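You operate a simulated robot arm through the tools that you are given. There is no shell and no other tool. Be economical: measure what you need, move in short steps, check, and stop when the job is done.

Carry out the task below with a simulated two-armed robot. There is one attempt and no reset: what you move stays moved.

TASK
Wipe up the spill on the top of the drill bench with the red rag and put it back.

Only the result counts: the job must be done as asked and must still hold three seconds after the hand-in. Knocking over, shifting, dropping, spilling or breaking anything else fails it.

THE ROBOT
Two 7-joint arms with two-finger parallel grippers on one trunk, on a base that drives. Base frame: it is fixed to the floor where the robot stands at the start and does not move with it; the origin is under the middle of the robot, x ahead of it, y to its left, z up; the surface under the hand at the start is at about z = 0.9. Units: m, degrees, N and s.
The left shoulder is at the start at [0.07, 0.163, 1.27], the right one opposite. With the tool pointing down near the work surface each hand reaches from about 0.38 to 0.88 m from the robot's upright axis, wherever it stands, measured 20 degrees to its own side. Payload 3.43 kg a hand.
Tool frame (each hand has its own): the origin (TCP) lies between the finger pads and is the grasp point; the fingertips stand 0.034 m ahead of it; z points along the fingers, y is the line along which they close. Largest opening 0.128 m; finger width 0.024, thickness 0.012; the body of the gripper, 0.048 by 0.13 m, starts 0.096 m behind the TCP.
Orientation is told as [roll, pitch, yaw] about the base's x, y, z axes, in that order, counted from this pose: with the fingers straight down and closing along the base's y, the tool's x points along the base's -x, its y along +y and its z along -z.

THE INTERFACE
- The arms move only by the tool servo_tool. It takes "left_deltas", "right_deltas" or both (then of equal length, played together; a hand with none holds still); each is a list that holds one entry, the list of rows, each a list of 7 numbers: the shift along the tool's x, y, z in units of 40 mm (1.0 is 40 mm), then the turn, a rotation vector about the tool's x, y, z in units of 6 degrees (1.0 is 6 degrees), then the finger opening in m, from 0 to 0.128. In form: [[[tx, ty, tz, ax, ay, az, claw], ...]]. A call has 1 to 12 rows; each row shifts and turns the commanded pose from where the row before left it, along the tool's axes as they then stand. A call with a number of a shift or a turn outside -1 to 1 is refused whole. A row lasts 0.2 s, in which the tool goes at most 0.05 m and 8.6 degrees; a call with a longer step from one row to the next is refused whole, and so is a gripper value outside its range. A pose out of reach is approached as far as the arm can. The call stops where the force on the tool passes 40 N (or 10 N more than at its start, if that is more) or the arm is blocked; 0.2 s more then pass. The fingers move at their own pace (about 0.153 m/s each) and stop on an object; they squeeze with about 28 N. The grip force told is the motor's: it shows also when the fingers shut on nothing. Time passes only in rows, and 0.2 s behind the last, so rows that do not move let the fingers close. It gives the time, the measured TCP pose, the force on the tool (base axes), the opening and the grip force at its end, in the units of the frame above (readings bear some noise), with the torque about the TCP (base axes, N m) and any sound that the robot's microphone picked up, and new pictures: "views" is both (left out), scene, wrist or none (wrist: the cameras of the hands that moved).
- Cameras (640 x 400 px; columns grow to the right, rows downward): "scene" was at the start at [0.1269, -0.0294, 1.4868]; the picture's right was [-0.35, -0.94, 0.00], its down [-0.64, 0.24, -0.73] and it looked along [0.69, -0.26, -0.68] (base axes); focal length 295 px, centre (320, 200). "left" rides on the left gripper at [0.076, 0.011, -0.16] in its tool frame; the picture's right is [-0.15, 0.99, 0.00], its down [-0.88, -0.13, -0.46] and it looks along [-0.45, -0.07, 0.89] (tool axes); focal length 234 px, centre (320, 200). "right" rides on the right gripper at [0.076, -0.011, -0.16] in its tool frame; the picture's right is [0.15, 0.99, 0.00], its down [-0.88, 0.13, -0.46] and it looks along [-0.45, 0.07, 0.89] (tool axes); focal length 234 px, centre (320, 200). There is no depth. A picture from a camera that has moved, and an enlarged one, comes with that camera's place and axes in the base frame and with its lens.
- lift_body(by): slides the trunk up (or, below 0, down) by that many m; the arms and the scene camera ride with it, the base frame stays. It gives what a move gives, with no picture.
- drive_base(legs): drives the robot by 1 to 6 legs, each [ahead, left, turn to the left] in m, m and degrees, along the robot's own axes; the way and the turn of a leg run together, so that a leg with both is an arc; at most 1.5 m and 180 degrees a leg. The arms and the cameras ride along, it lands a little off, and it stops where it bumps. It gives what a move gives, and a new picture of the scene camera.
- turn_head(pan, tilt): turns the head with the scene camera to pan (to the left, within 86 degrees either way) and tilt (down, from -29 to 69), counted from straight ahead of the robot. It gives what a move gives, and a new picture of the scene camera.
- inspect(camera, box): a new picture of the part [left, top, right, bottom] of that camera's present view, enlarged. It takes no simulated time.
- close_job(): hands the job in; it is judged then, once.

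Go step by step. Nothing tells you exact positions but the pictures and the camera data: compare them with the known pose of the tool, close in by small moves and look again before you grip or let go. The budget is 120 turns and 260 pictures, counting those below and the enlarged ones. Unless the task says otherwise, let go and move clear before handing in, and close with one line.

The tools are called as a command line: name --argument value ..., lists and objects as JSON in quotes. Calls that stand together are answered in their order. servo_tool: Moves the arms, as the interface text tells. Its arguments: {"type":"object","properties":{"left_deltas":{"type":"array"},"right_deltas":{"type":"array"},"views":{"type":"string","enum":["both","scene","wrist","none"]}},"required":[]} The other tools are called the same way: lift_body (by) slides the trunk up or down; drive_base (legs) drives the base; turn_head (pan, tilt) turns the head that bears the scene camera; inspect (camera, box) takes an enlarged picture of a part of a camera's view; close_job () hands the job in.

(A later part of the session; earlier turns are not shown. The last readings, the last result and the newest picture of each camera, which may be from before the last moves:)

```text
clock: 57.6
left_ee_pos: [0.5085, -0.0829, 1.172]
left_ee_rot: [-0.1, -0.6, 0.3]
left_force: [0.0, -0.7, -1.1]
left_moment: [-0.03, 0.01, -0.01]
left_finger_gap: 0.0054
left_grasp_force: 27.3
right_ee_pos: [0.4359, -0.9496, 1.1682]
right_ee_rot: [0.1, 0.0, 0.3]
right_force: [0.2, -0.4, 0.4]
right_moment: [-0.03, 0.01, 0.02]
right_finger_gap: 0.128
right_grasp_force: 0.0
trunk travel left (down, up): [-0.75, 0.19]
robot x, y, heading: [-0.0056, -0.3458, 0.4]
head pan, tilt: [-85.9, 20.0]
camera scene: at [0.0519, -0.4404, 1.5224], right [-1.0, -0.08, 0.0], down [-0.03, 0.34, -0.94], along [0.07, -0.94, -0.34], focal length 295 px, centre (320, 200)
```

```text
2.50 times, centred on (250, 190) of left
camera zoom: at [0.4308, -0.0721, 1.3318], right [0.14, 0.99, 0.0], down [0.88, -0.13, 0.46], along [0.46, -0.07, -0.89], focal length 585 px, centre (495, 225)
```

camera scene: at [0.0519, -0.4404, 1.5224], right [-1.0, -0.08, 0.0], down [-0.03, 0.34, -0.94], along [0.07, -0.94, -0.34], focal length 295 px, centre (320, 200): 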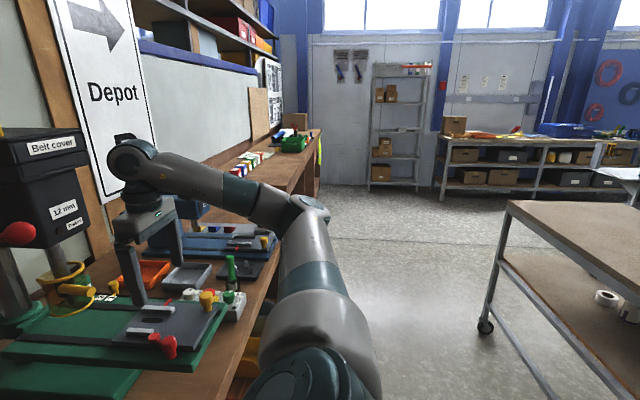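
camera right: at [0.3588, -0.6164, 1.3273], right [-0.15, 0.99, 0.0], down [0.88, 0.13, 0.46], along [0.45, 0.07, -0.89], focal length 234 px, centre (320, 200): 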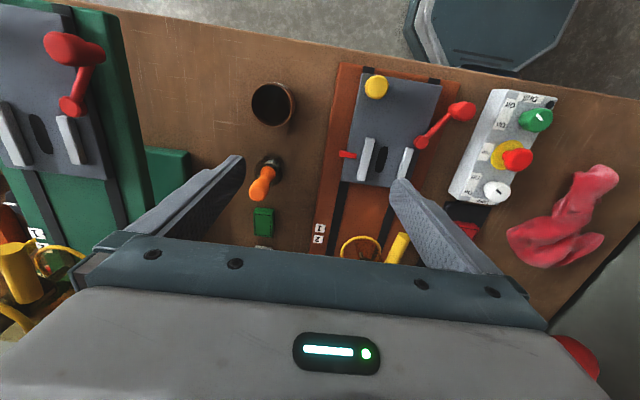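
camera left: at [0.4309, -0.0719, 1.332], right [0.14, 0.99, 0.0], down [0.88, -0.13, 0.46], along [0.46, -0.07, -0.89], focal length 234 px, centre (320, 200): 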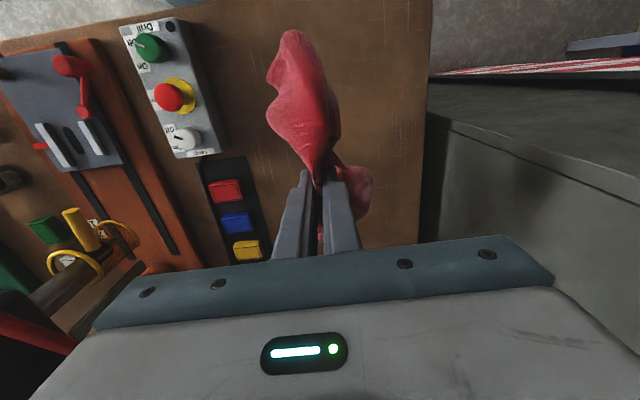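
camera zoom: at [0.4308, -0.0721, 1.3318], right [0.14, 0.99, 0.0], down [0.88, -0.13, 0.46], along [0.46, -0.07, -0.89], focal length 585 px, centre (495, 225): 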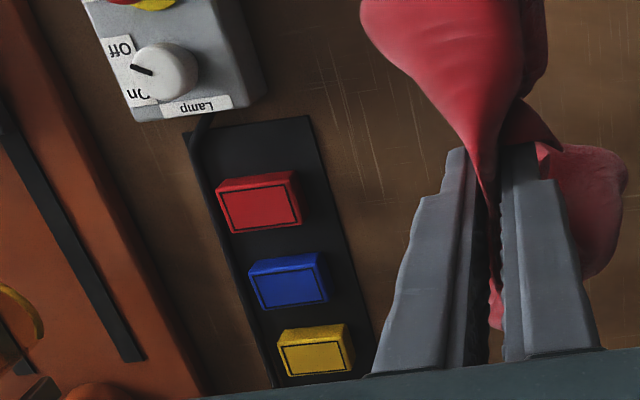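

The left end is clean. I'll tuck the left hand (with rag) back and go along the bench again, looking carefully at the strips behind the machines and at the right end.

servo_tool --left_deltas '[[[0.7, -1, -0.3, 0, 0, 0, 0], [0.7, -1, -0.3, 0, 0, 0, 0], [0.7, -1, -0.3, 0, 0, 0, 0], [0.5, -1, -0.3, 0, 0, 0, 0]]]' --views "none"

drive_base --legs '[[0, -0.45, 0]]'

lift_body --by 0.18

turn_head --pan 20 --tilt 40

turn_head --pan -20 --tilt 40

```text
refused: row 1 steps farther than a row can; nothing moved
```

```text
clock: 60.3
left_ee_pos: [0.5114, -0.531, 1.1715]
left_ee_rot: [-0.1, -0.5, 0.0]
left_force: [-0.4, 0.7, -0.2]
left_moment: [-0.02, -0.01, -0.02]
left_finger_gap: 0.0053
left_grasp_force: 27.9
right_ee_pos: [0.4344, -1.3991, 1.1681]
right_ee_rot: [0.1, 0.0, 0.2]
right_force: [0.3, -0.2, 0.1]
right_moment: [-0.02, 0.0, 0.02]
right_finger_gap: 0.1281
right_grasp_force: 0.1
trunk travel left (down, up): [-0.75, 0.19]
robot x, y, heading: [-0.0076, -0.7902, 0.1]
head pan, tilt: [-85.9, 20.0]
camera scene: at [0.0529, -0.8867, 1.5224], right [-1.0, -0.07, 0.0], down [-0.02, 0.34, -0.94], along [0.07, -0.94, -0.34], focal length 295 px, centre (320, 200)
```

scene: 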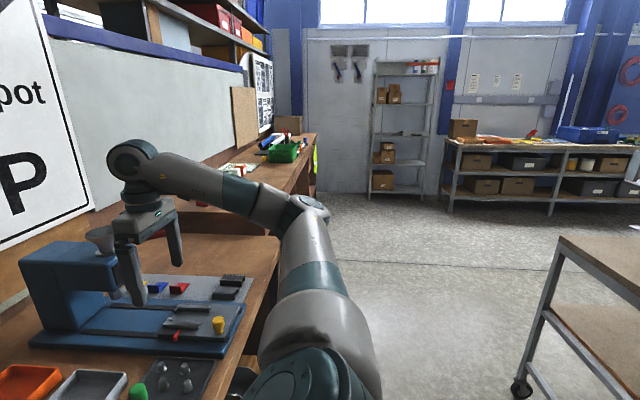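

```text
clock: 62.3
left_ee_pos: [0.5114, -0.5317, 1.3517]
left_ee_rot: [0.0, -0.5, 0.0]
left_force: [0.9, 0.3, -0.2]
left_moment: [-0.06, 0.03, 0.0]
left_finger_gap: 0.0055
left_grasp_force: 28.5
right_ee_pos: [0.4342, -1.4, 1.3472]
right_ee_rot: [0.1, -0.1, 0.1]
right_force: [0.5, 0.5, 0.6]
right_moment: [0.0, -0.01, 0.0]
right_finger_gap: 0.1282
right_grasp_force: 0.0
trunk travel left (down, up): [-0.93, 0.01]
robot x, y, heading: [-0.0032, -0.7931, -0.1]
head pan, tilt: [-85.9, 20.0]
```

```text
clock: 64.2
left_ee_pos: [0.5106, -0.5316, 1.3533]
left_ee_rot: [0.0, -0.5, 0.0]
left_force: [-0.1, 0.6, -1.2]
left_moment: [0.0, 0.0, -0.01]
left_finger_gap: 0.0056
left_grasp_force: 28.0
right_ee_pos: [0.4335, -1.3992, 1.348]
right_ee_rot: [-0.1, 0.0, 0.1]
right_force: [0.0, -0.2, 0.2]
right_moment: [-0.01, -0.02, -0.02]
right_finger_gap: 0.128
right_grasp_force: 0.1
trunk travel left (down, up): [-0.93, 0.01]
robot x, y, heading: [-0.0016, -0.7932, -0.0]
head pan, tilt: [20.0, 40.0]
camera scene: at [0.1262, -0.7655, 1.6709], right [0.34, -0.94, 0.0], down [-0.6, -0.22, -0.77], along [0.72, 0.26, -0.64], focal length 295 px, centre (320, 200)
```

scene: 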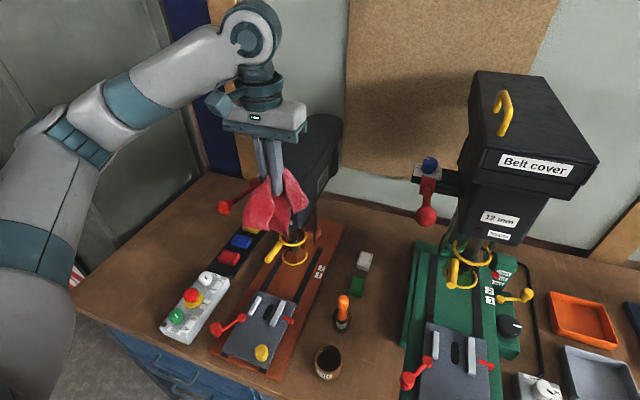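

```text
clock: 65.2
left_ee_pos: [0.5113, -0.5323, 1.3517]
left_ee_rot: [-0.1, -0.6, 0.0]
left_force: [-0.5, 0.0, -0.7]
left_moment: [-0.01, -0.02, -0.01]
left_finger_gap: 0.0054
left_grasp_force: 27.6
right_ee_pos: [0.4344, -1.3987, 1.3492]
right_ee_rot: [-0.1, 0.0, 0.1]
right_force: [0.5, -0.5, -0.3]
right_moment: [0.0, 0.0, -0.01]
right_finger_gap: 0.1281
right_grasp_force: 0.0
trunk travel left (down, up): [-0.93, 0.01]
robot x, y, heading: [-0.0029, -0.7955, -0.3]
head pan, tilt: [-20.0, 40.0]
camera scene: at [0.1262, -0.8235, 1.6709], right [-0.34, -0.94, 0.0], down [-0.6, 0.22, -0.77], along [0.72, -0.26, -0.64], focal length 295 px, centre (320, 200)
```

scene: 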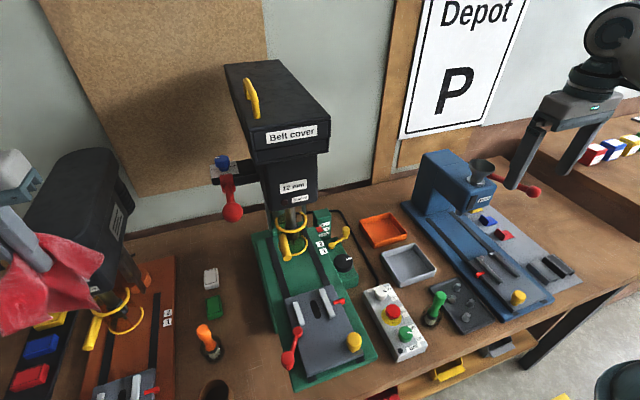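

inspect --camera "scene" --box '[100, 210, 300, 400]'

inspect --camera "scene" --box '[320, 180, 480, 320]'

inspect --camera "scene" --box '[460, 160, 640, 300]'

inspect --camera "scene" --box '[360, 260, 560, 380]'

```text
2.11 times, centred on (200, 305) of scene
camera zoom: at [0.1262, -0.8235, 1.6709], right [-0.34, -0.94, 0.0], down [-0.6, 0.22, -0.77], along [0.72, -0.26, -0.64], focal length 621 px, centre (573, -21)
```

zoom: 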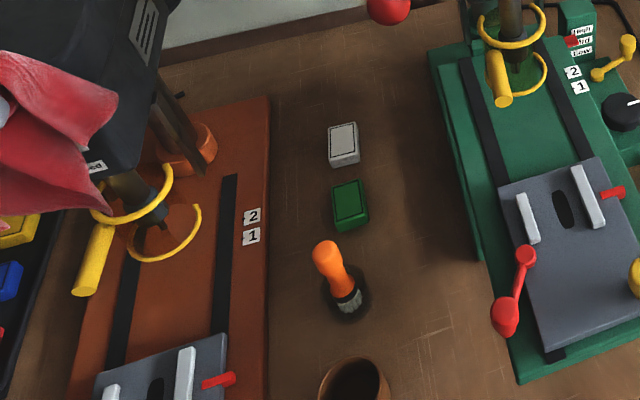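

```text
2.86 times, centred on (400, 250) of scene
camera zoom: at [0.1262, -0.8235, 1.6709], right [-0.34, -0.94, 0.0], down [-0.6, 0.22, -0.77], along [0.72, -0.26, -0.64], focal length 843 px, centre (91, 57)
```

zoom: 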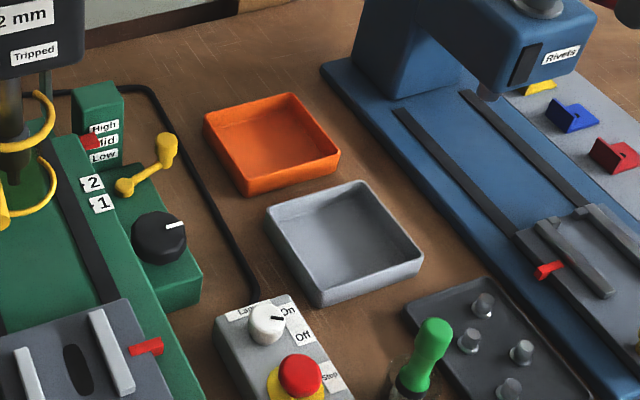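

```text
2.86 times, centred on (550, 230) of scene
camera zoom: at [0.1262, -0.8235, 1.6709], right [-0.34, -0.94, 0.0], down [-0.6, 0.22, -0.77], along [0.72, -0.26, -0.64], focal length 843 px, centre (-337, 114)
```

zoom: 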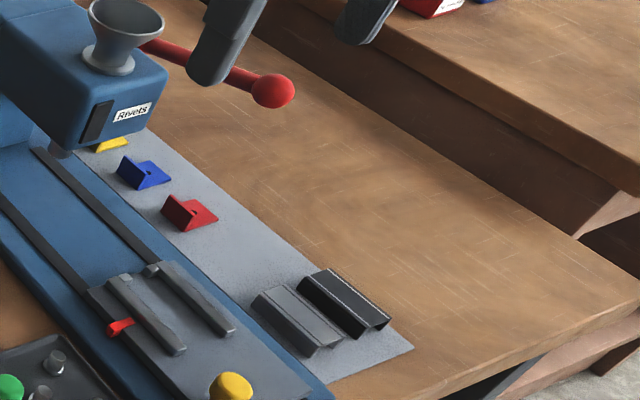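

```text
3.20 times, centred on (460, 320) of scene
camera zoom: at [0.1262, -0.8235, 1.6709], right [-0.34, -0.94, 0.0], down [-0.6, 0.22, -0.77], along [0.72, -0.26, -0.64], focal length 944 px, centre (-128, -184)
```

zoom: 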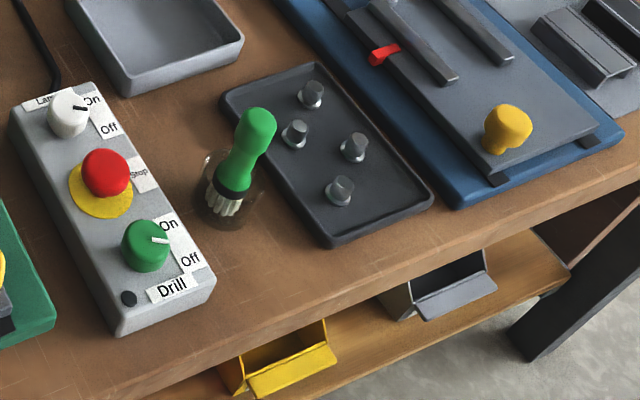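

Still nothing seen from above. I'll back away from the bench and lower the trunk to see the top at a grazing angle, where a clear film would show reflections.

drive_base --legs '[[-0.35, 0, 0], [-0.3, 0.35, 0]]'

turn_head --pan 5 --tilt 30

```text
clock: 69.8
left_ee_pos: [-0.133, -0.1853, 1.3527]
left_ee_rot: [0.0, -0.4, -0.2]
left_force: [0.1, -0.6, 0.7]
left_moment: [0.02, 0.0, -0.02]
left_finger_gap: 0.0054
left_grasp_force: 27.7
right_ee_pos: [-0.2119, -1.0518, 1.3461]
right_ee_rot: [0.0, 0.1, -0.1]
right_force: [0.3, 0.1, -0.1]
right_moment: [-0.02, 0.0, -0.01]
right_finger_gap: 0.128
right_grasp_force: 0.0
trunk travel left (down, up): [-0.93, 0.01]
robot x, y, heading: [-0.6466, -0.4424, -0.1]
head pan, tilt: [-20.0, 40.0]
camera scene: at [-0.5184, -0.4763, 1.6707], right [-0.34, -0.94, 0.0], down [-0.6, 0.22, -0.77], along [0.72, -0.26, -0.64], focal length 295 px, centre (320, 200)
```

scene: 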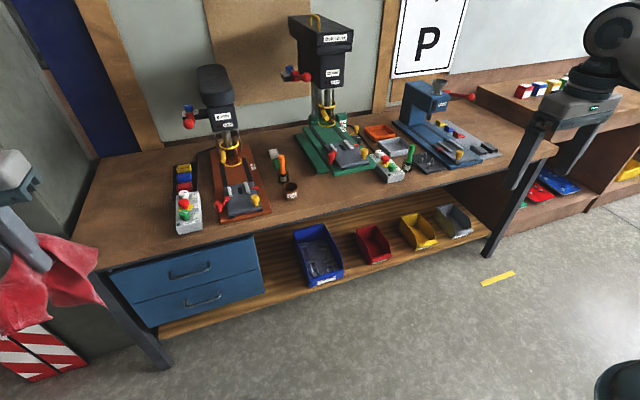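

```text
clock: 70.7
left_ee_pos: [-0.1343, -0.1829, 1.3519]
left_ee_rot: [0.0, -0.4, -0.2]
left_force: [-0.6, 0.8, -1.0]
left_moment: [-0.06, -0.01, -0.02]
left_finger_gap: 0.0055
left_grasp_force: 28.0
right_ee_pos: [-0.2143, -1.0489, 1.3487]
right_ee_rot: [0.0, 0.0, -0.1]
right_force: [-0.8, 0.2, -0.9]
right_moment: [0.0, -0.01, 0.0]
right_finger_gap: 0.1281
right_grasp_force: 0.0
trunk travel left (down, up): [-0.93, 0.01]
robot x, y, heading: [-0.6481, -0.4455, -0.1]
head pan, tilt: [5.0, 30.0]
camera scene: at [-0.5102, -0.437, 1.6863], right [0.08, -1.0, 0.0], down [-0.5, -0.04, -0.87], along [0.86, 0.07, -0.5], focal length 295 px, centre (320, 200)
```

scene: 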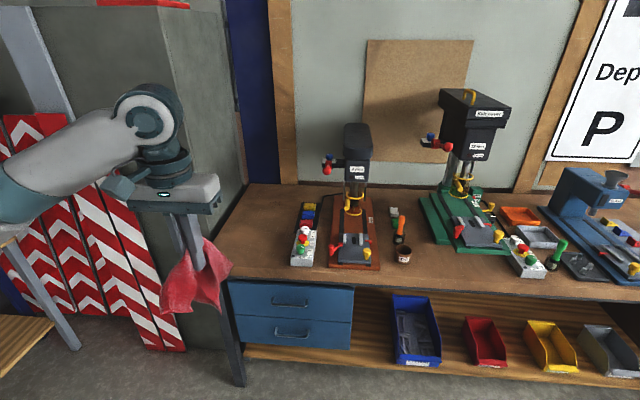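

lift_body --by -0.42

turn_head --pan 3 --tilt 15

inspect --camera "scene" --box '[200, 180, 420, 300]'

inspect --camera "scene" --box '[400, 180, 640, 300]'

```text
refused: -0.42 is not a number from -0.4 to 0.4
```

```text
clock: 71.5
left_ee_pos: [-0.1338, -0.1847, 1.353]
left_ee_rot: [0.0, -0.5, -0.3]
left_force: [0.1, -1.8, 0.7]
left_moment: [0.01, 0.03, -0.02]
left_finger_gap: 0.0055
left_grasp_force: 27.7
right_ee_pos: [-0.2131, -1.0503, 1.3478]
right_ee_rot: [0.0, 0.0, -0.1]
right_force: [-1.1, -0.1, -0.4]
right_moment: [-0.01, -0.03, 0.0]
right_finger_gap: 0.1279
right_grasp_force: 0.1
trunk travel left (down, up): [-0.93, 0.01]
robot x, y, heading: [-0.6494, -0.4465, 0.3]
head pan, tilt: [3.0, 15.0]
camera scene: at [-0.5063, -0.4406, 1.7104], right [0.05, -1.0, 0.0], down [-0.26, -0.01, -0.97], along [0.96, 0.05, -0.26], focal length 295 px, centre (320, 200)
```

scene: 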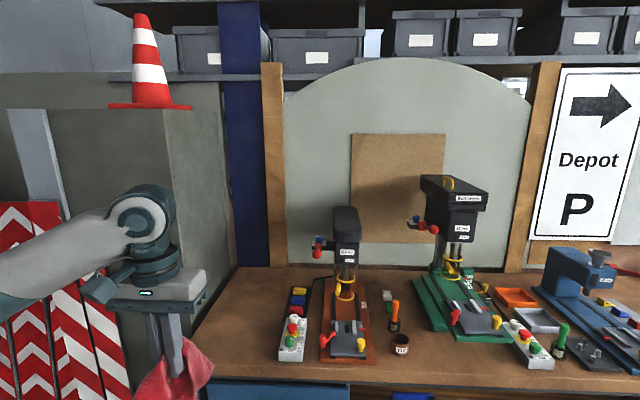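

```text
2.91 times, centred on (310, 240) of scene
camera zoom: at [-0.5063, -0.4406, 1.7104], right [0.05, -1.0, 0.0], down [-0.26, -0.01, -0.97], along [0.96, 0.05, -0.26], focal length 858 px, centre (349, 84)
```

zoom: 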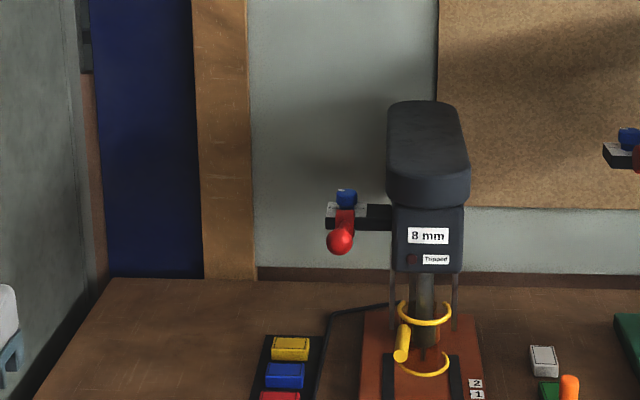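

```text
2.67 times, centred on (520, 240) of scene
camera zoom: at [-0.5063, -0.4406, 1.7104], right [0.05, -1.0, 0.0], down [-0.26, -0.01, -0.97], along [0.96, 0.05, -0.26], focal length 787 px, centre (-213, 93)
```

zoom: 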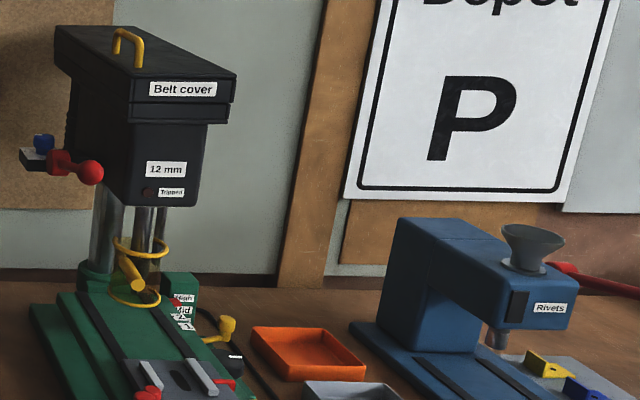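

lift_body --by -0.4

turn_head --pan 5 --tilt 12

inspect --camera "scene" --box '[200, 180, 400, 290]'

inspect --camera "scene" --box '[370, 180, 640, 300]'

```text
clock: 75.3
left_ee_pos: [-0.1347, -0.1848, 0.9523]
left_ee_rot: [0.0, -0.5, -0.2]
left_force: [-0.1, 0.3, 0.2]
left_moment: [-0.04, 0.01, -0.01]
left_finger_gap: 0.0056
left_grasp_force: 27.7
right_ee_pos: [-0.2146, -1.0507, 0.9477]
right_ee_rot: [0.0, 0.0, -0.2]
right_force: [0.2, -0.2, -0.4]
right_moment: [0.01, -0.03, -0.01]
right_finger_gap: 0.128
right_grasp_force: 0.0
trunk travel left (down, up): [-0.53, 0.41]
robot x, y, heading: [-0.6478, -0.4439, 0.1]
head pan, tilt: [3.0, 15.0]
```

```text
clock: 76.0
left_ee_pos: [-0.1345, -0.1839, 0.9527]
left_ee_rot: [-0.1, -0.5, -0.3]
left_force: [-0.2, -1.1, -0.6]
left_moment: [-0.03, -0.03, 0.04]
left_finger_gap: 0.0054
left_grasp_force: 28.1
right_ee_pos: [-0.2136, -1.0494, 0.9479]
right_ee_rot: [0.0, -0.1, -0.1]
right_force: [0.5, 0.6, 0.7]
right_moment: [0.0, -0.03, 0.02]
right_finger_gap: 0.1281
right_grasp_force: 0.0
trunk travel left (down, up): [-0.53, 0.41]
robot x, y, heading: [-0.647, -0.443, 0.1]
head pan, tilt: [5.0, 12.0]
camera scene: at [-0.5069, -0.4374, 1.3154], right [0.08, -1.0, 0.0], down [-0.21, -0.02, -0.98], along [0.97, 0.08, -0.21], focal length 295 px, centre (320, 200)
```

scene: 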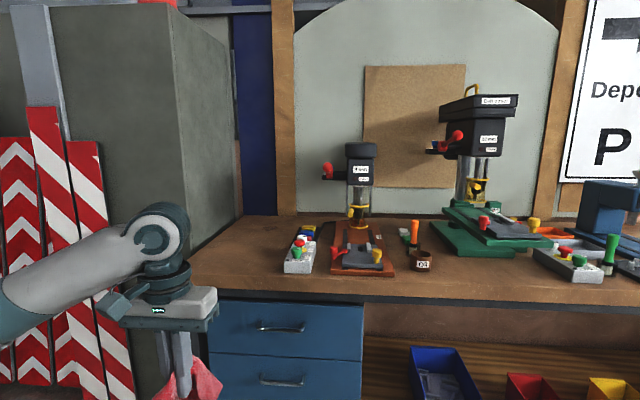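

```text
3.20 times, centred on (300, 235) of scene
camera zoom: at [-0.5069, -0.4374, 1.3154], right [0.08, -1.0, 0.0], down [-0.21, -0.02, -0.98], along [0.97, 0.08, -0.21], focal length 944 px, centre (384, 88)
```

zoom: 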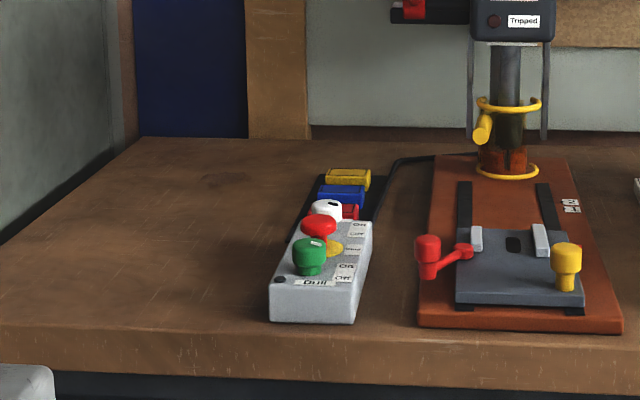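

```text
2.37 times, centred on (505, 240) of scene
camera zoom: at [-0.5069, -0.4374, 1.3154], right [0.08, -1.0, 0.0], down [-0.21, -0.02, -0.98], along [0.97, 0.08, -0.21], focal length 699 px, centre (-118, 105)
```

zoom: 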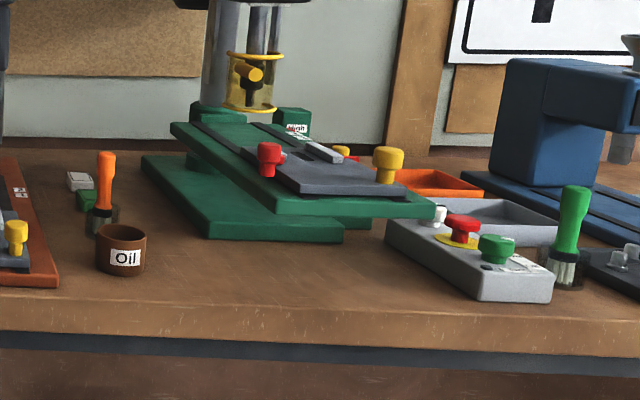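

At a grazing angle a darker patch shows on the left bench, at about [0.77, -0.11]. I'll enlarge it.

inspect --camera "scene" --box '[235, 215, 315, 260]'

inspect --camera "scene" --box '[190, 215, 300, 290]'

inspect --camera "scene" --box '[380, 215, 480, 290]'

```text
8.00 times, centred on (275, 238) of scene
camera zoom: at [-0.5069, -0.4374, 1.3154], right [0.08, -1.0, 0.0], down [-0.21, -0.02, -0.98], along [0.97, 0.08, -0.21], focal length 2360 px, centre (680, -100)
```

zoom: 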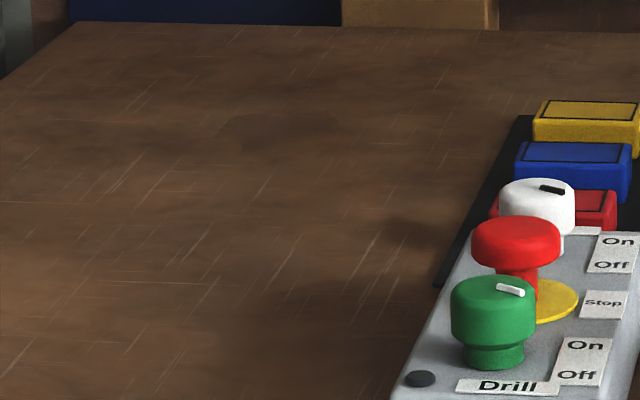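

```text
5.33 times, centred on (245, 252) of scene
camera zoom: at [-0.5069, -0.4374, 1.3154], right [0.08, -1.0, 0.0], down [-0.21, -0.02, -0.98], along [0.97, 0.08, -0.21], focal length 1573 px, centre (720, -80)
```

zoom: 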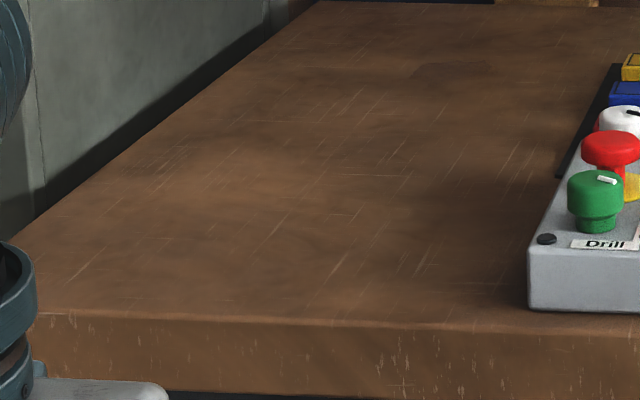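

```text
5.33 times, centred on (430, 252) of scene
camera zoom: at [-0.5069, -0.4374, 1.3154], right [0.08, -1.0, 0.0], down [-0.21, -0.02, -0.98], along [0.97, 0.08, -0.21], focal length 1573 px, centre (-267, -80)
```

zoom: 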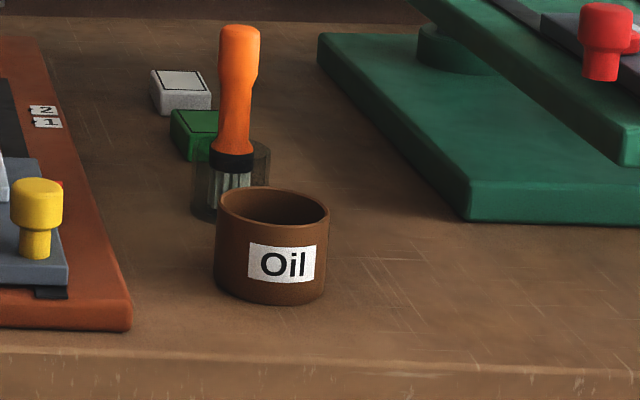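

Found it: a faint puddle, roughly 8 cm across, centred near [0.767, -0.10]. I raise the trunk to the original height and drive back in.

lift_body --by 0.22

drive_base --legs '[[0, 0.1, 0], [0.66, 0, 0]]'

turn_head --pan 20 --tilt 35

```text
clock: 78.3
left_ee_pos: [-0.1342, -0.1835, 1.1724]
left_ee_rot: [0.0, -0.5, -0.1]
left_force: [0.6, 0.3, 0.5]
left_moment: [0.0, 0.03, -0.02]
left_finger_gap: 0.0055
left_grasp_force: 28.1
right_ee_pos: [-0.2134, -1.0507, 1.1677]
right_ee_rot: [-0.1, 0.0, -0.1]
right_force: [0.1, -0.3, -0.4]
right_moment: [-0.01, -0.03, -0.03]
right_finger_gap: 0.128
right_grasp_force: 0.0
trunk travel left (down, up): [-0.75, 0.19]
robot x, y, heading: [-0.6469, -0.4429, -0.0]
head pan, tilt: [5.0, 12.0]
```

```text
clock: 82.7
left_ee_pos: [0.5272, -0.0899, 1.173]
left_ee_rot: [0.0, -0.5, -0.4]
left_force: [-0.7, -0.4, 0.4]
left_moment: [-0.04, 0.01, 0.01]
left_finger_gap: 0.0054
left_grasp_force: 28.4
right_ee_pos: [0.4462, -0.9572, 1.1681]
right_ee_rot: [0.1, 0.0, -0.4]
right_force: [-0.3, -0.1, -0.2]
right_moment: [-0.02, 0.01, 0.0]
right_finger_gap: 0.128
right_grasp_force: 0.1
trunk travel left (down, up): [-0.75, 0.19]
robot x, y, heading: [0.0159, -0.3511, -0.3]
head pan, tilt: [5.0, 12.0]
camera scene: at [0.1553, -0.3427, 1.5354], right [0.08, -1.0, 0.0], down [-0.21, -0.02, -0.98], along [0.97, 0.08, -0.21], focal length 295 px, centre (320, 200)
```

scene: 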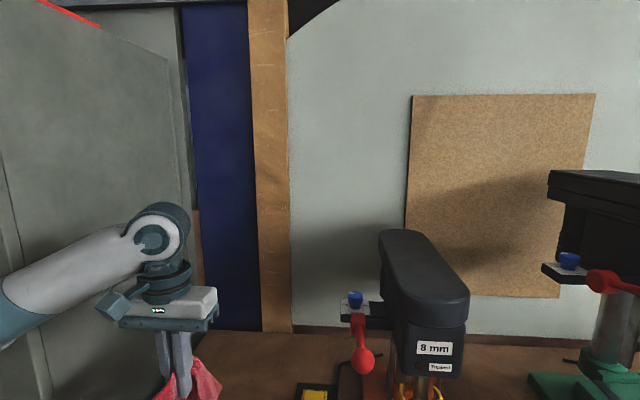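

```text
clock: 83.6
left_ee_pos: [0.5293, -0.0911, 1.1735]
left_ee_rot: [0.1, -0.6, -0.4]
left_force: [0.0, -0.5, -1.1]
left_moment: [-0.03, 0.0, 0.01]
left_finger_gap: 0.0056
left_grasp_force: 28.0
right_ee_pos: [0.4471, -0.957, 1.1681]
right_ee_rot: [0.1, 0.0, -0.3]
right_force: [-0.7, 0.0, -0.1]
right_moment: [0.0, -0.01, -0.02]
right_finger_gap: 0.128
right_grasp_force: 0.1
trunk travel left (down, up): [-0.75, 0.19]
robot x, y, heading: [0.0147, -0.3501, -0.1]
head pan, tilt: [20.0, 35.0]
camera scene: at [0.1455, -0.3207, 1.4986], right [0.34, -0.94, 0.0], down [-0.54, -0.19, -0.82], along [0.77, 0.28, -0.57], focal length 295 px, centre (320, 200)
```

scene: 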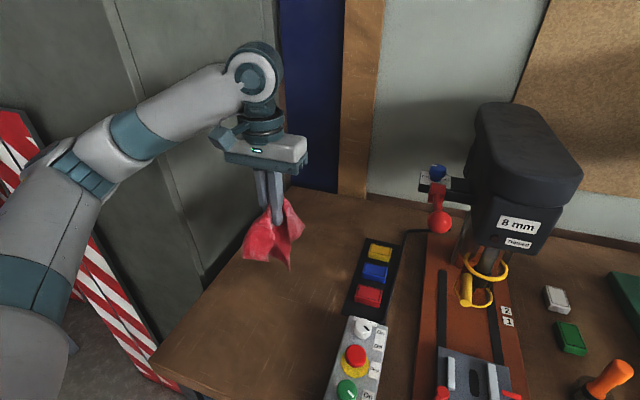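

inspect --camera "scene" --box '[285, 205, 365, 260]'

```text
7.27 times, centred on (325, 232) of scene
camera zoom: at [0.1455, -0.3207, 1.4986], right [0.34, -0.94, 0.0], down [-0.54, -0.19, -0.82], along [0.77, 0.28, -0.57], focal length 2146 px, centre (284, -36)
```

zoom: 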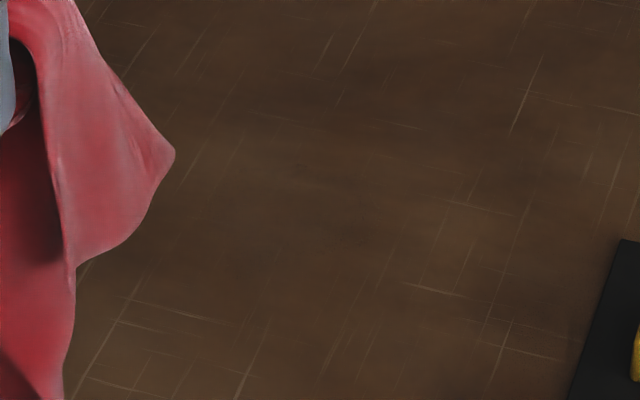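

The patch is faint from here but consistent, around [0.78, -0.10]. I move the hand over it.

servo_tool --left_deltas '[[[-1, 0, 0, 0, 0, 0, 0], [-1, 0, 0, 0, 0, 0, 0], [-1, 0, 0, 0, 0, 0, 0], [-1, 0, 0, 0, 0, 0, 0], [-1, 0, 0, 0, 0, 0, 0], [-0.5, 0, 0.7, 0, 0, 0, 0], [0, 0, 1, 0, 0, 0, 0], [0, 0, 0, 0, 0, 0, 0]]]'

inspect --camera "left" --box '[150, 0, 450, 250]'

```text
clock: 85.4
left_ee_pos: [0.7474, -0.0931, 1.108]
left_ee_rot: [-0.1, -0.6, -0.4]
left_force: [0.2, -0.9, 0.3]
left_moment: [0.0, 0.01, 0.02]
left_finger_gap: 0.0052
left_grasp_force: 28.1
right_ee_pos: [0.4465, -0.9573, 1.1666]
right_ee_rot: [0.0, 0.0, -0.3]
right_force: [0.4, 0.5, -0.6]
right_moment: [0.01, -0.01, -0.02]
right_finger_gap: 0.1282
right_grasp_force: 0.1
trunk travel left (down, up): [-0.75, 0.19]
robot x, y, heading: [0.015, -0.3498, -0.3]
head pan, tilt: [20.0, 35.0]
camera scene: at [0.145, -0.3213, 1.4986], right [0.34, -0.94, 0.0], down [-0.54, -0.19, -0.82], along [0.77, 0.28, -0.57], focal length 295 px, centre (320, 200)
camera left: at [0.6698, -0.0815, 1.2673], right [0.15, 0.99, 0.0], down [0.88, -0.14, 0.46], along [0.46, -0.07, -0.89], focal length 234 px, centre (320, 200)
```

scene: 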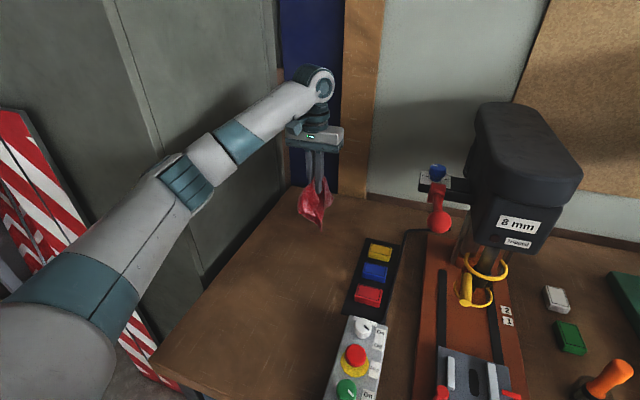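
left: 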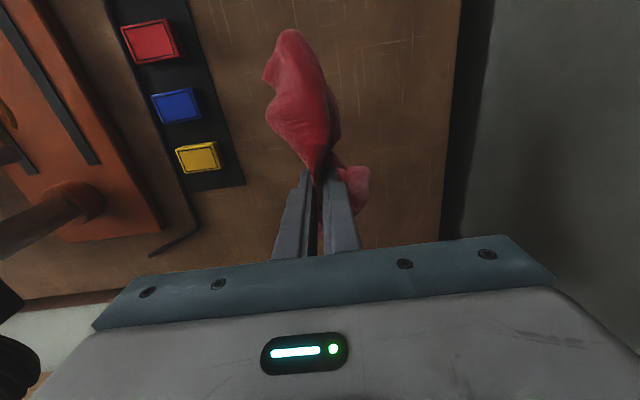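

```text
1.60 times, centred on (300, 125) of left
camera zoom: at [0.6698, -0.0815, 1.2673], right [0.15, 0.99, 0.0], down [0.88, -0.14, 0.46], along [0.46, -0.07, -0.89], focal length 375 px, centre (352, 320)
```

zoom: 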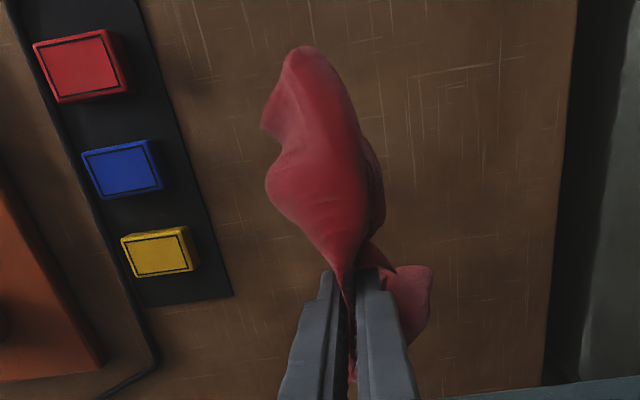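

The rag hangs clear of the mat. I lower it onto the spot.

servo_tool --left_deltas '[[[-0.3, 0, 0.8, 0, 0, 0, 0], [0, 0, 0.8, 0, 0, 0, 0], [0, 0, 0.8, 0, 0, 0, 0], [0, 0, 0.8, 0, 0, 0, 0], [0, 0, 0.5, 0, 0, 0, 0], [0, 0, 0.4, 0, 0, 0, 0], [0, 0, 0, 0, 0, 0, 0]]]'

```text
clock: 87.0
left_ee_pos: [0.7624, -0.0931, 0.9429]
left_ee_rot: [-0.2, -0.6, -0.4]
left_force: [0.2, 0.4, 0.4]
left_moment: [0.0, -0.01, 0.01]
left_finger_gap: 0.0055
left_grasp_force: 27.9
right_ee_pos: [0.4466, -0.9565, 1.1672]
right_ee_rot: [0.0, 0.0, -0.3]
right_force: [0.4, 1.0, -0.3]
right_moment: [-0.02, 0.03, -0.01]
right_finger_gap: 0.1282
right_grasp_force: 0.0
trunk travel left (down, up): [-0.75, 0.19]
robot x, y, heading: [0.0137, -0.3498, -0.5]
head pan, tilt: [20.0, 35.0]
camera scene: at [0.1454, -0.3207, 1.4985], right [0.34, -0.94, 0.0], down [-0.54, -0.19, -0.82], along [0.77, 0.28, -0.57], focal length 295 px, centre (320, 200)
camera left: at [0.6859, -0.0813, 1.1018], right [0.15, 0.99, 0.0], down [0.88, -0.14, 0.46], along [0.46, -0.07, -0.89], focal length 234 px, centre (320, 200)
```

scene: 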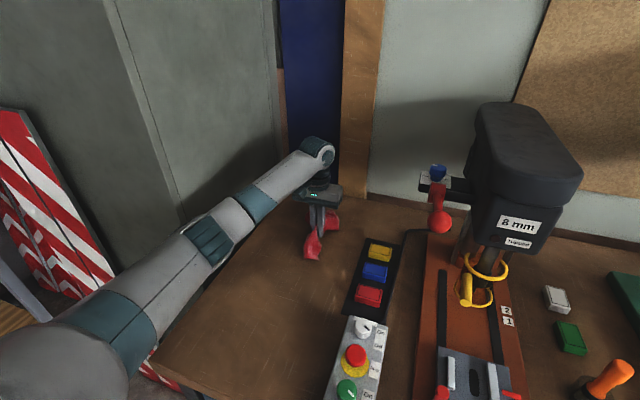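
left: 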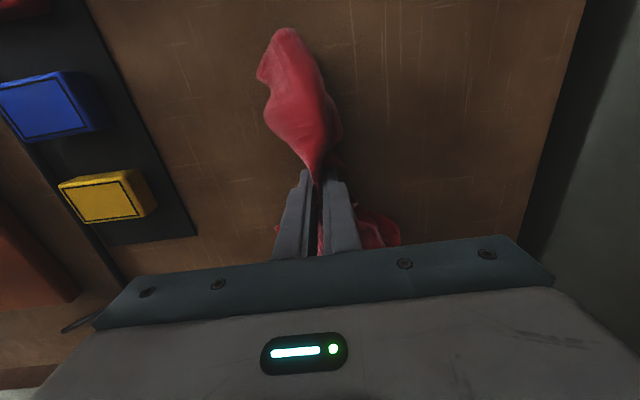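

Rag is on the bench. I press lightly and wipe in a raster across the patch.

servo_tool --left_deltas '[[[0, 0, 0.2, 0, 0, 0, 0], [0, 0.8, 0, 0, 0, 0, 0], [0, 0.8, 0, 0, 0, 0, 0], [-0.6, 0, 0, 0, 0, 0, 0], [0, -0.8, 0, 0, 0, 0, 0], [0, -0.8, 0, 0, 0, 0, 0], [0, -0.8, 0, 0, 0, 0, 0], [0, -0.8, 0, 0, 0, 0, 0], [-0.6, 0, 0, 0, 0, 0, 0], [0, 0.8, 0, 0, 0, 0, 0], [0, 0.8, 0, 0, 0, 0, 0], [0, 0.8, 0, 0, 0, 0, 0]]]' --views "wrist"

servo_tool --left_deltas '[[[0, 0.8, 0, 0, 0, 0, 0], [-0.5, 0, 0, 0, 0, 0, 0], [0, -0.8, 0, 0, 0, 0, 0], [0, -0.8, 0, 0, 0, 0, 0], [0, -0.8, 0, 0, 0, 0, 0], [0, -0.8, 0, 0, 0, 0, 0], [0.8, 0.3, 0, 0, 0, 0, 0], [0.8, 0.3, 0, 0, 0, 0, 0], [0.8, 0, 0, 0, 0, 0, 0], [0.8, 0.3, 0, 0, 0, 0, 0], [0, 0, 0, 0, 0, 0, 0]]]'

```text
clock: 89.6
left_ee_pos: [0.8119, -0.0641, 0.9365]
left_ee_rot: [0.0, -0.6, -0.5]
left_force: [1.3, -6.5, 16.0]
left_moment: [-0.2, -0.06, 0.0]
left_finger_gap: 0.0057
left_grasp_force: 27.4
right_ee_pos: [0.4446, -0.9579, 1.1689]
right_ee_rot: [0.2, -0.2, -0.3]
right_force: [-0.3, -0.2, 0.0]
right_moment: [-0.01, -0.03, -0.03]
right_finger_gap: 0.128
right_grasp_force: 0.1
trunk travel left (down, up): [-0.75, 0.19]
robot x, y, heading: [0.0121, -0.351, -0.3]
head pan, tilt: [20.0, 35.0]
camera left: at [0.7345, -0.0515, 1.0949], right [0.15, 0.99, 0.0], down [0.87, -0.14, 0.47], along [0.46, -0.07, -0.88], focal length 234 px, centre (320, 200)
```

left: 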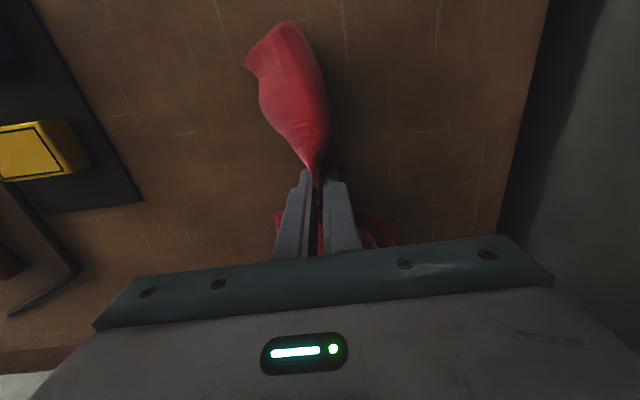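

```text
clock: 92.0
left_ee_pos: [0.7032, -0.121, 0.9354]
left_ee_rot: [0.1, -0.6, -0.2]
left_force: [1.4, 1.5, 15.9]
left_moment: [0.04, -0.05, -0.03]
left_finger_gap: 0.0059
left_grasp_force: 28.6
right_ee_pos: [0.4453, -0.9589, 1.168]
right_ee_rot: [0.0, -0.1, -0.3]
right_force: [0.3, 0.2, -1.1]
right_moment: [0.01, 0.01, 0.02]
right_finger_gap: 0.1283
right_grasp_force: 0.0
trunk travel left (down, up): [-0.75, 0.19]
robot x, y, heading: [0.0162, -0.3495, -0.2]
head pan, tilt: [20.0, 35.0]
camera scene: at [0.1439, -0.3219, 1.4988], right [0.34, -0.94, 0.0], down [-0.54, -0.19, -0.82], along [0.77, 0.28, -0.57], focal length 295 px, centre (320, 200)
camera left: at [0.6255, -0.109, 1.0951], right [0.15, 0.99, 0.0], down [0.88, -0.14, 0.46], along [0.46, -0.07, -0.89], focal length 234 px, centre (320, 200)
```

scene: 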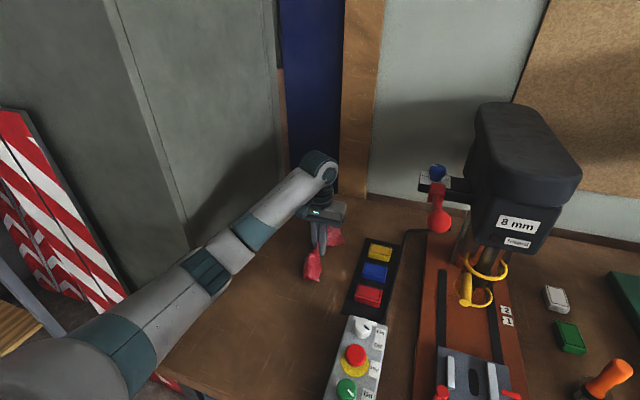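
left: 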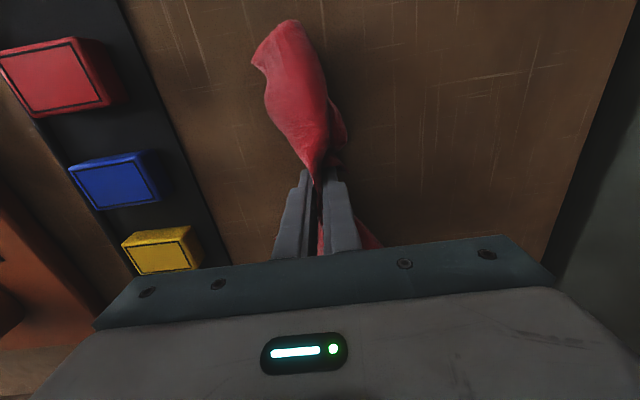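

Wiping with about 16 N. I do a second pass along the other direction.

servo_tool --left_deltas '[[[-0.8, -0.3, 0, 0, 0, 0, 0], [-0.8, -0.3, 0, 0, 0, 0, 0], [-0.8, 0, 0, 0, 0, 0, 0], [-0.8, 0, 0, 0, 0, 0, 0], [0, 0.6, 0, 0, 0, 0, 0], [0.8, 0, 0, 0, 0, 0, 0], [0.8, 0, 0, 0, 0, 0, 0], [0.8, 0, 0, 0, 0, 0, 0], [0.8, 0, 0, 0, 0, 0, 0], [0, 0.6, 0, 0, 0, 0, 0], [-0.8, 0, 0, 0, 0, 0, 0], [-0.8, 0, 0, 0, 0, 0, 0]]]' --views "none"

servo_tool --left_deltas '[[[-0.8, 0, 0, 0, 0, 0, 0], [-0.8, 0, 0, 0, 0, 0, 0], [0, 0.6, 0, 0, 0, 0, 0], [0.8, 0, 0, 0, 0, 0, 0], [0.8, 0, 0, 0, 0, 0, 0], [0.8, 0, 0, 0, 0, 0, 0], [0.8, 0, 0, 0, 0, 0, 0], [0, 0, 0, 0, 0, 0, 0]]]'

```text
clock: 94.6
left_ee_pos: [0.7672, -0.0977, 0.9352]
left_ee_rot: [0.1, -0.5, -0.3]
left_force: [-4.3, 0.3, 11.0]
left_moment: [0.02, 0.15, 0.05]
left_finger_gap: 0.0055
left_grasp_force: 28.1
right_ee_pos: [0.4461, -0.9564, 1.1673]
right_ee_rot: [0.1, 0.0, -0.2]
right_force: [0.4, 0.2, 1.0]
right_moment: [0.07, 0.01, -0.01]
right_finger_gap: 0.1278
right_grasp_force: 0.1
trunk travel left (down, up): [-0.75, 0.19]
robot x, y, heading: [0.0122, -0.3482, -0.5]
head pan, tilt: [20.0, 35.0]
```

```text
clock: 96.4
left_ee_pos: [0.7008, -0.07, 0.9359]
left_ee_rot: [0.1, -0.4, -0.3]
left_force: [-0.8, 5.2, 12.1]
left_moment: [0.18, 0.02, 0.04]
left_finger_gap: 0.0057
left_grasp_force: 27.7
right_ee_pos: [0.4469, -0.9584, 1.1667]
right_ee_rot: [0.0, 0.0, -0.2]
right_force: [-0.1, 0.7, -0.1]
right_moment: [-0.01, 0.01, 0.06]
right_finger_gap: 0.1282
right_grasp_force: 0.0
trunk travel left (down, up): [-0.75, 0.19]
robot x, y, heading: [0.0112, -0.3527, -0.3]
head pan, tilt: [20.0, 35.0]
camera scene: at [0.1445, -0.3214, 1.4987], right [0.34, -0.94, 0.0], down [-0.54, -0.19, -0.82], along [0.77, 0.28, -0.57], focal length 295 px, centre (320, 200)
camera left: at [0.6234, -0.0598, 1.0953], right [0.15, 0.99, 0.0], down [0.88, -0.13, 0.46], along [0.46, -0.07, -0.89], focal length 234 px, centre (320, 200)
```

scene: 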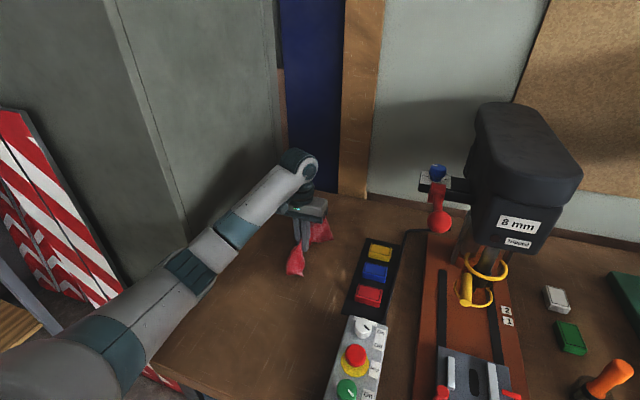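
left: 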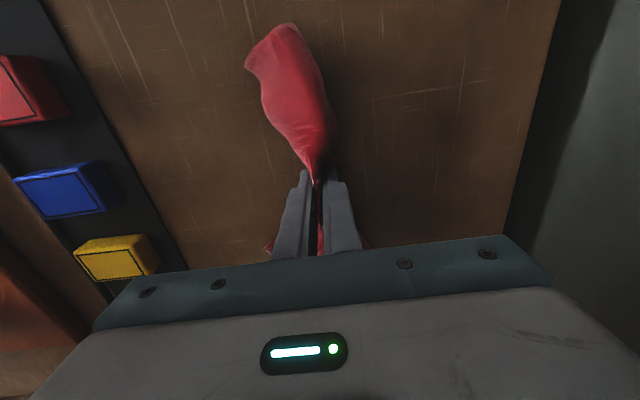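

Now I lift the rag, back out and check the spot from the same grazing viewpoint.

servo_tool --left_deltas '[[[0, 0, -1, 0, 0, 0, 0], [0, 0, -1, 0, 0, 0, 0], [0, 0, -1, 0, 0, 0, 0], [0, 0, -1, 0, 0, 0, 0], [0, 0, -1, 0, 0, 0, 0], [0, 0, -1, 0, 0, 0, 0], [1, 0, 0, 0, 0, 0, 0], [1, 0, 0, 0, 0, 0, 0], [1, 0, 0, 0, 0, 0, 0], [1, 0, 0, 0, 0, 0, 0], [0.5, 0, 0, 0, 0, 0, 0], [0, 0, 0, 0, 0, 0, 0]]]' --views "none"

```text
clock: 99.0
left_ee_pos: [0.5218, -0.0712, 1.1734]
left_ee_rot: [0.0, -0.5, -0.5]
left_force: [0.8, 0.1, 0.0]
left_moment: [-0.04, 0.04, -0.03]
left_finger_gap: 0.0056
left_grasp_force: 28.3
right_ee_pos: [0.4472, -0.9579, 1.1663]
right_ee_rot: [0.0, 0.0, -0.3]
right_force: [-0.1, 0.6, -1.3]
right_moment: [0.02, -0.01, -0.05]
right_finger_gap: 0.128
right_grasp_force: 0.0
trunk travel left (down, up): [-0.75, 0.19]
robot x, y, heading: [0.0128, -0.3481, -0.4]
head pan, tilt: [20.0, 35.0]
```

drive_base --legs '[[-0.66, -0.09, 0]]'

lift_body --by -0.22

turn_head --pan 5 --tilt 12

inspect --camera "scene" --box '[235, 215, 315, 260]'

inspect --camera "scene" --box '[190, 215, 300, 290]'

```text
clock: 102.7
left_ee_pos: [-0.1395, -0.1577, 1.1731]
left_ee_rot: [-0.1, -0.5, -0.7]
left_force: [0.7, 0.1, 0.1]
left_moment: [0.01, -0.01, -0.02]
left_finger_gap: 0.0056
left_grasp_force: 27.6
right_ee_pos: [-0.2191, -1.0443, 1.1672]
right_ee_rot: [0.0, -0.1, -0.6]
right_force: [-0.2, 0.5, -0.7]
right_moment: [0.0, 0.0, -0.01]
right_finger_gap: 0.1278
right_grasp_force: 0.1
trunk travel left (down, up): [-0.75, 0.19]
robot x, y, heading: [-0.6459, -0.4386, -0.7]
head pan, tilt: [20.0, 35.0]
camera scene: at [-0.5166, -0.4058, 1.4984], right [0.33, -0.94, 0.0], down [-0.54, -0.19, -0.82], along [0.77, 0.27, -0.57], focal length 295 px, centre (320, 200)
```

scene: 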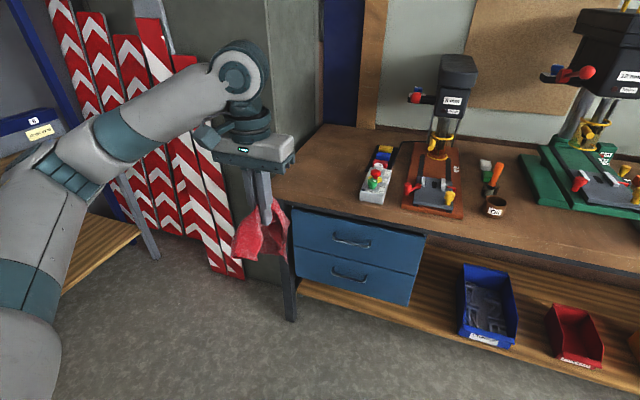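

```text
clock: 105.0
left_ee_pos: [-0.1398, -0.1589, 0.9537]
left_ee_rot: [0.0, -0.4, -0.6]
left_force: [0.8, -0.7, 0.4]
left_moment: [-0.02, 0.0, 0.0]
left_finger_gap: 0.0055
left_grasp_force: 27.6
right_ee_pos: [-0.2204, -1.0434, 0.9477]
right_ee_rot: [0.1, 0.0, -0.6]
right_force: [-0.2, 0.6, 0.6]
right_moment: [0.01, 0.02, -0.03]
right_finger_gap: 0.1279
right_grasp_force: 0.1
trunk travel left (down, up): [-0.53, 0.41]
robot x, y, heading: [-0.6455, -0.4338, -0.7]
head pan, tilt: [20.0, 35.0]
```

```text
clock: 105.9
left_ee_pos: [-0.1405, -0.1588, 0.9542]
left_ee_rot: [0.0, -0.5, -0.7]
left_force: [-0.6, 0.0, 0.0]
left_moment: [-0.04, 0.02, 0.02]
left_finger_gap: 0.0059
left_grasp_force: 27.7
right_ee_pos: [-0.2204, -1.0442, 0.9481]
right_ee_rot: [0.0, 0.0, -0.7]
right_force: [0.0, 0.6, -0.6]
right_moment: [-0.01, 0.02, 0.0]
right_finger_gap: 0.1279
right_grasp_force: 0.0
trunk travel left (down, up): [-0.53, 0.41]
robot x, y, heading: [-0.6498, -0.4293, -0.6]
head pan, tilt: [5.0, 12.0]
camera scene: at [-0.5072, -0.4279, 1.3153], right [0.08, -1.0, 0.0], down [-0.21, -0.02, -0.98], along [0.98, 0.07, -0.21], focal length 295 px, centre (320, 200)
```

scene: 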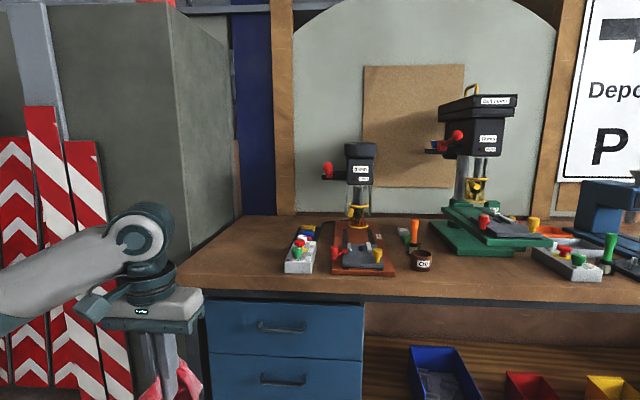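

```text
8.00 times, centred on (275, 238) of scene
camera zoom: at [-0.5072, -0.4279, 1.3153], right [0.08, -1.0, 0.0], down [-0.21, -0.02, -0.98], along [0.98, 0.07, -0.21], focal length 2360 px, centre (680, -100)
```

zoom: 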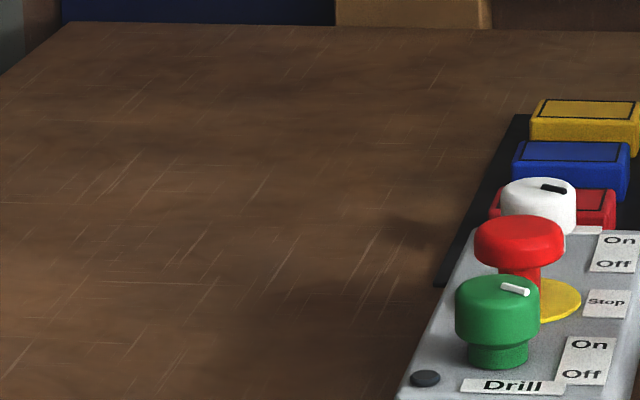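

```text
5.33 times, centred on (245, 252) of scene
camera zoom: at [-0.5072, -0.4279, 1.3153], right [0.08, -1.0, 0.0], down [-0.21, -0.02, -0.98], along [0.98, 0.07, -0.21], focal length 1573 px, centre (720, -80)
```

zoom: 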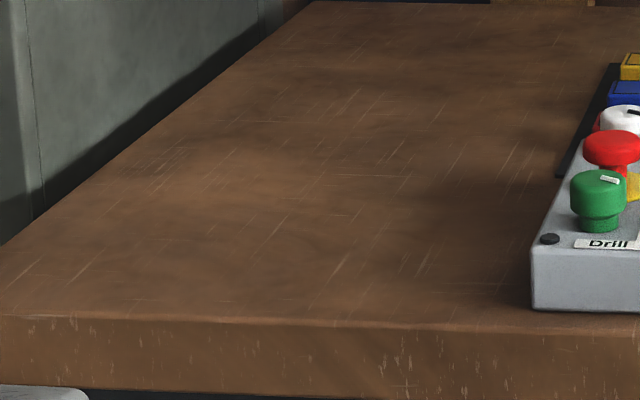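

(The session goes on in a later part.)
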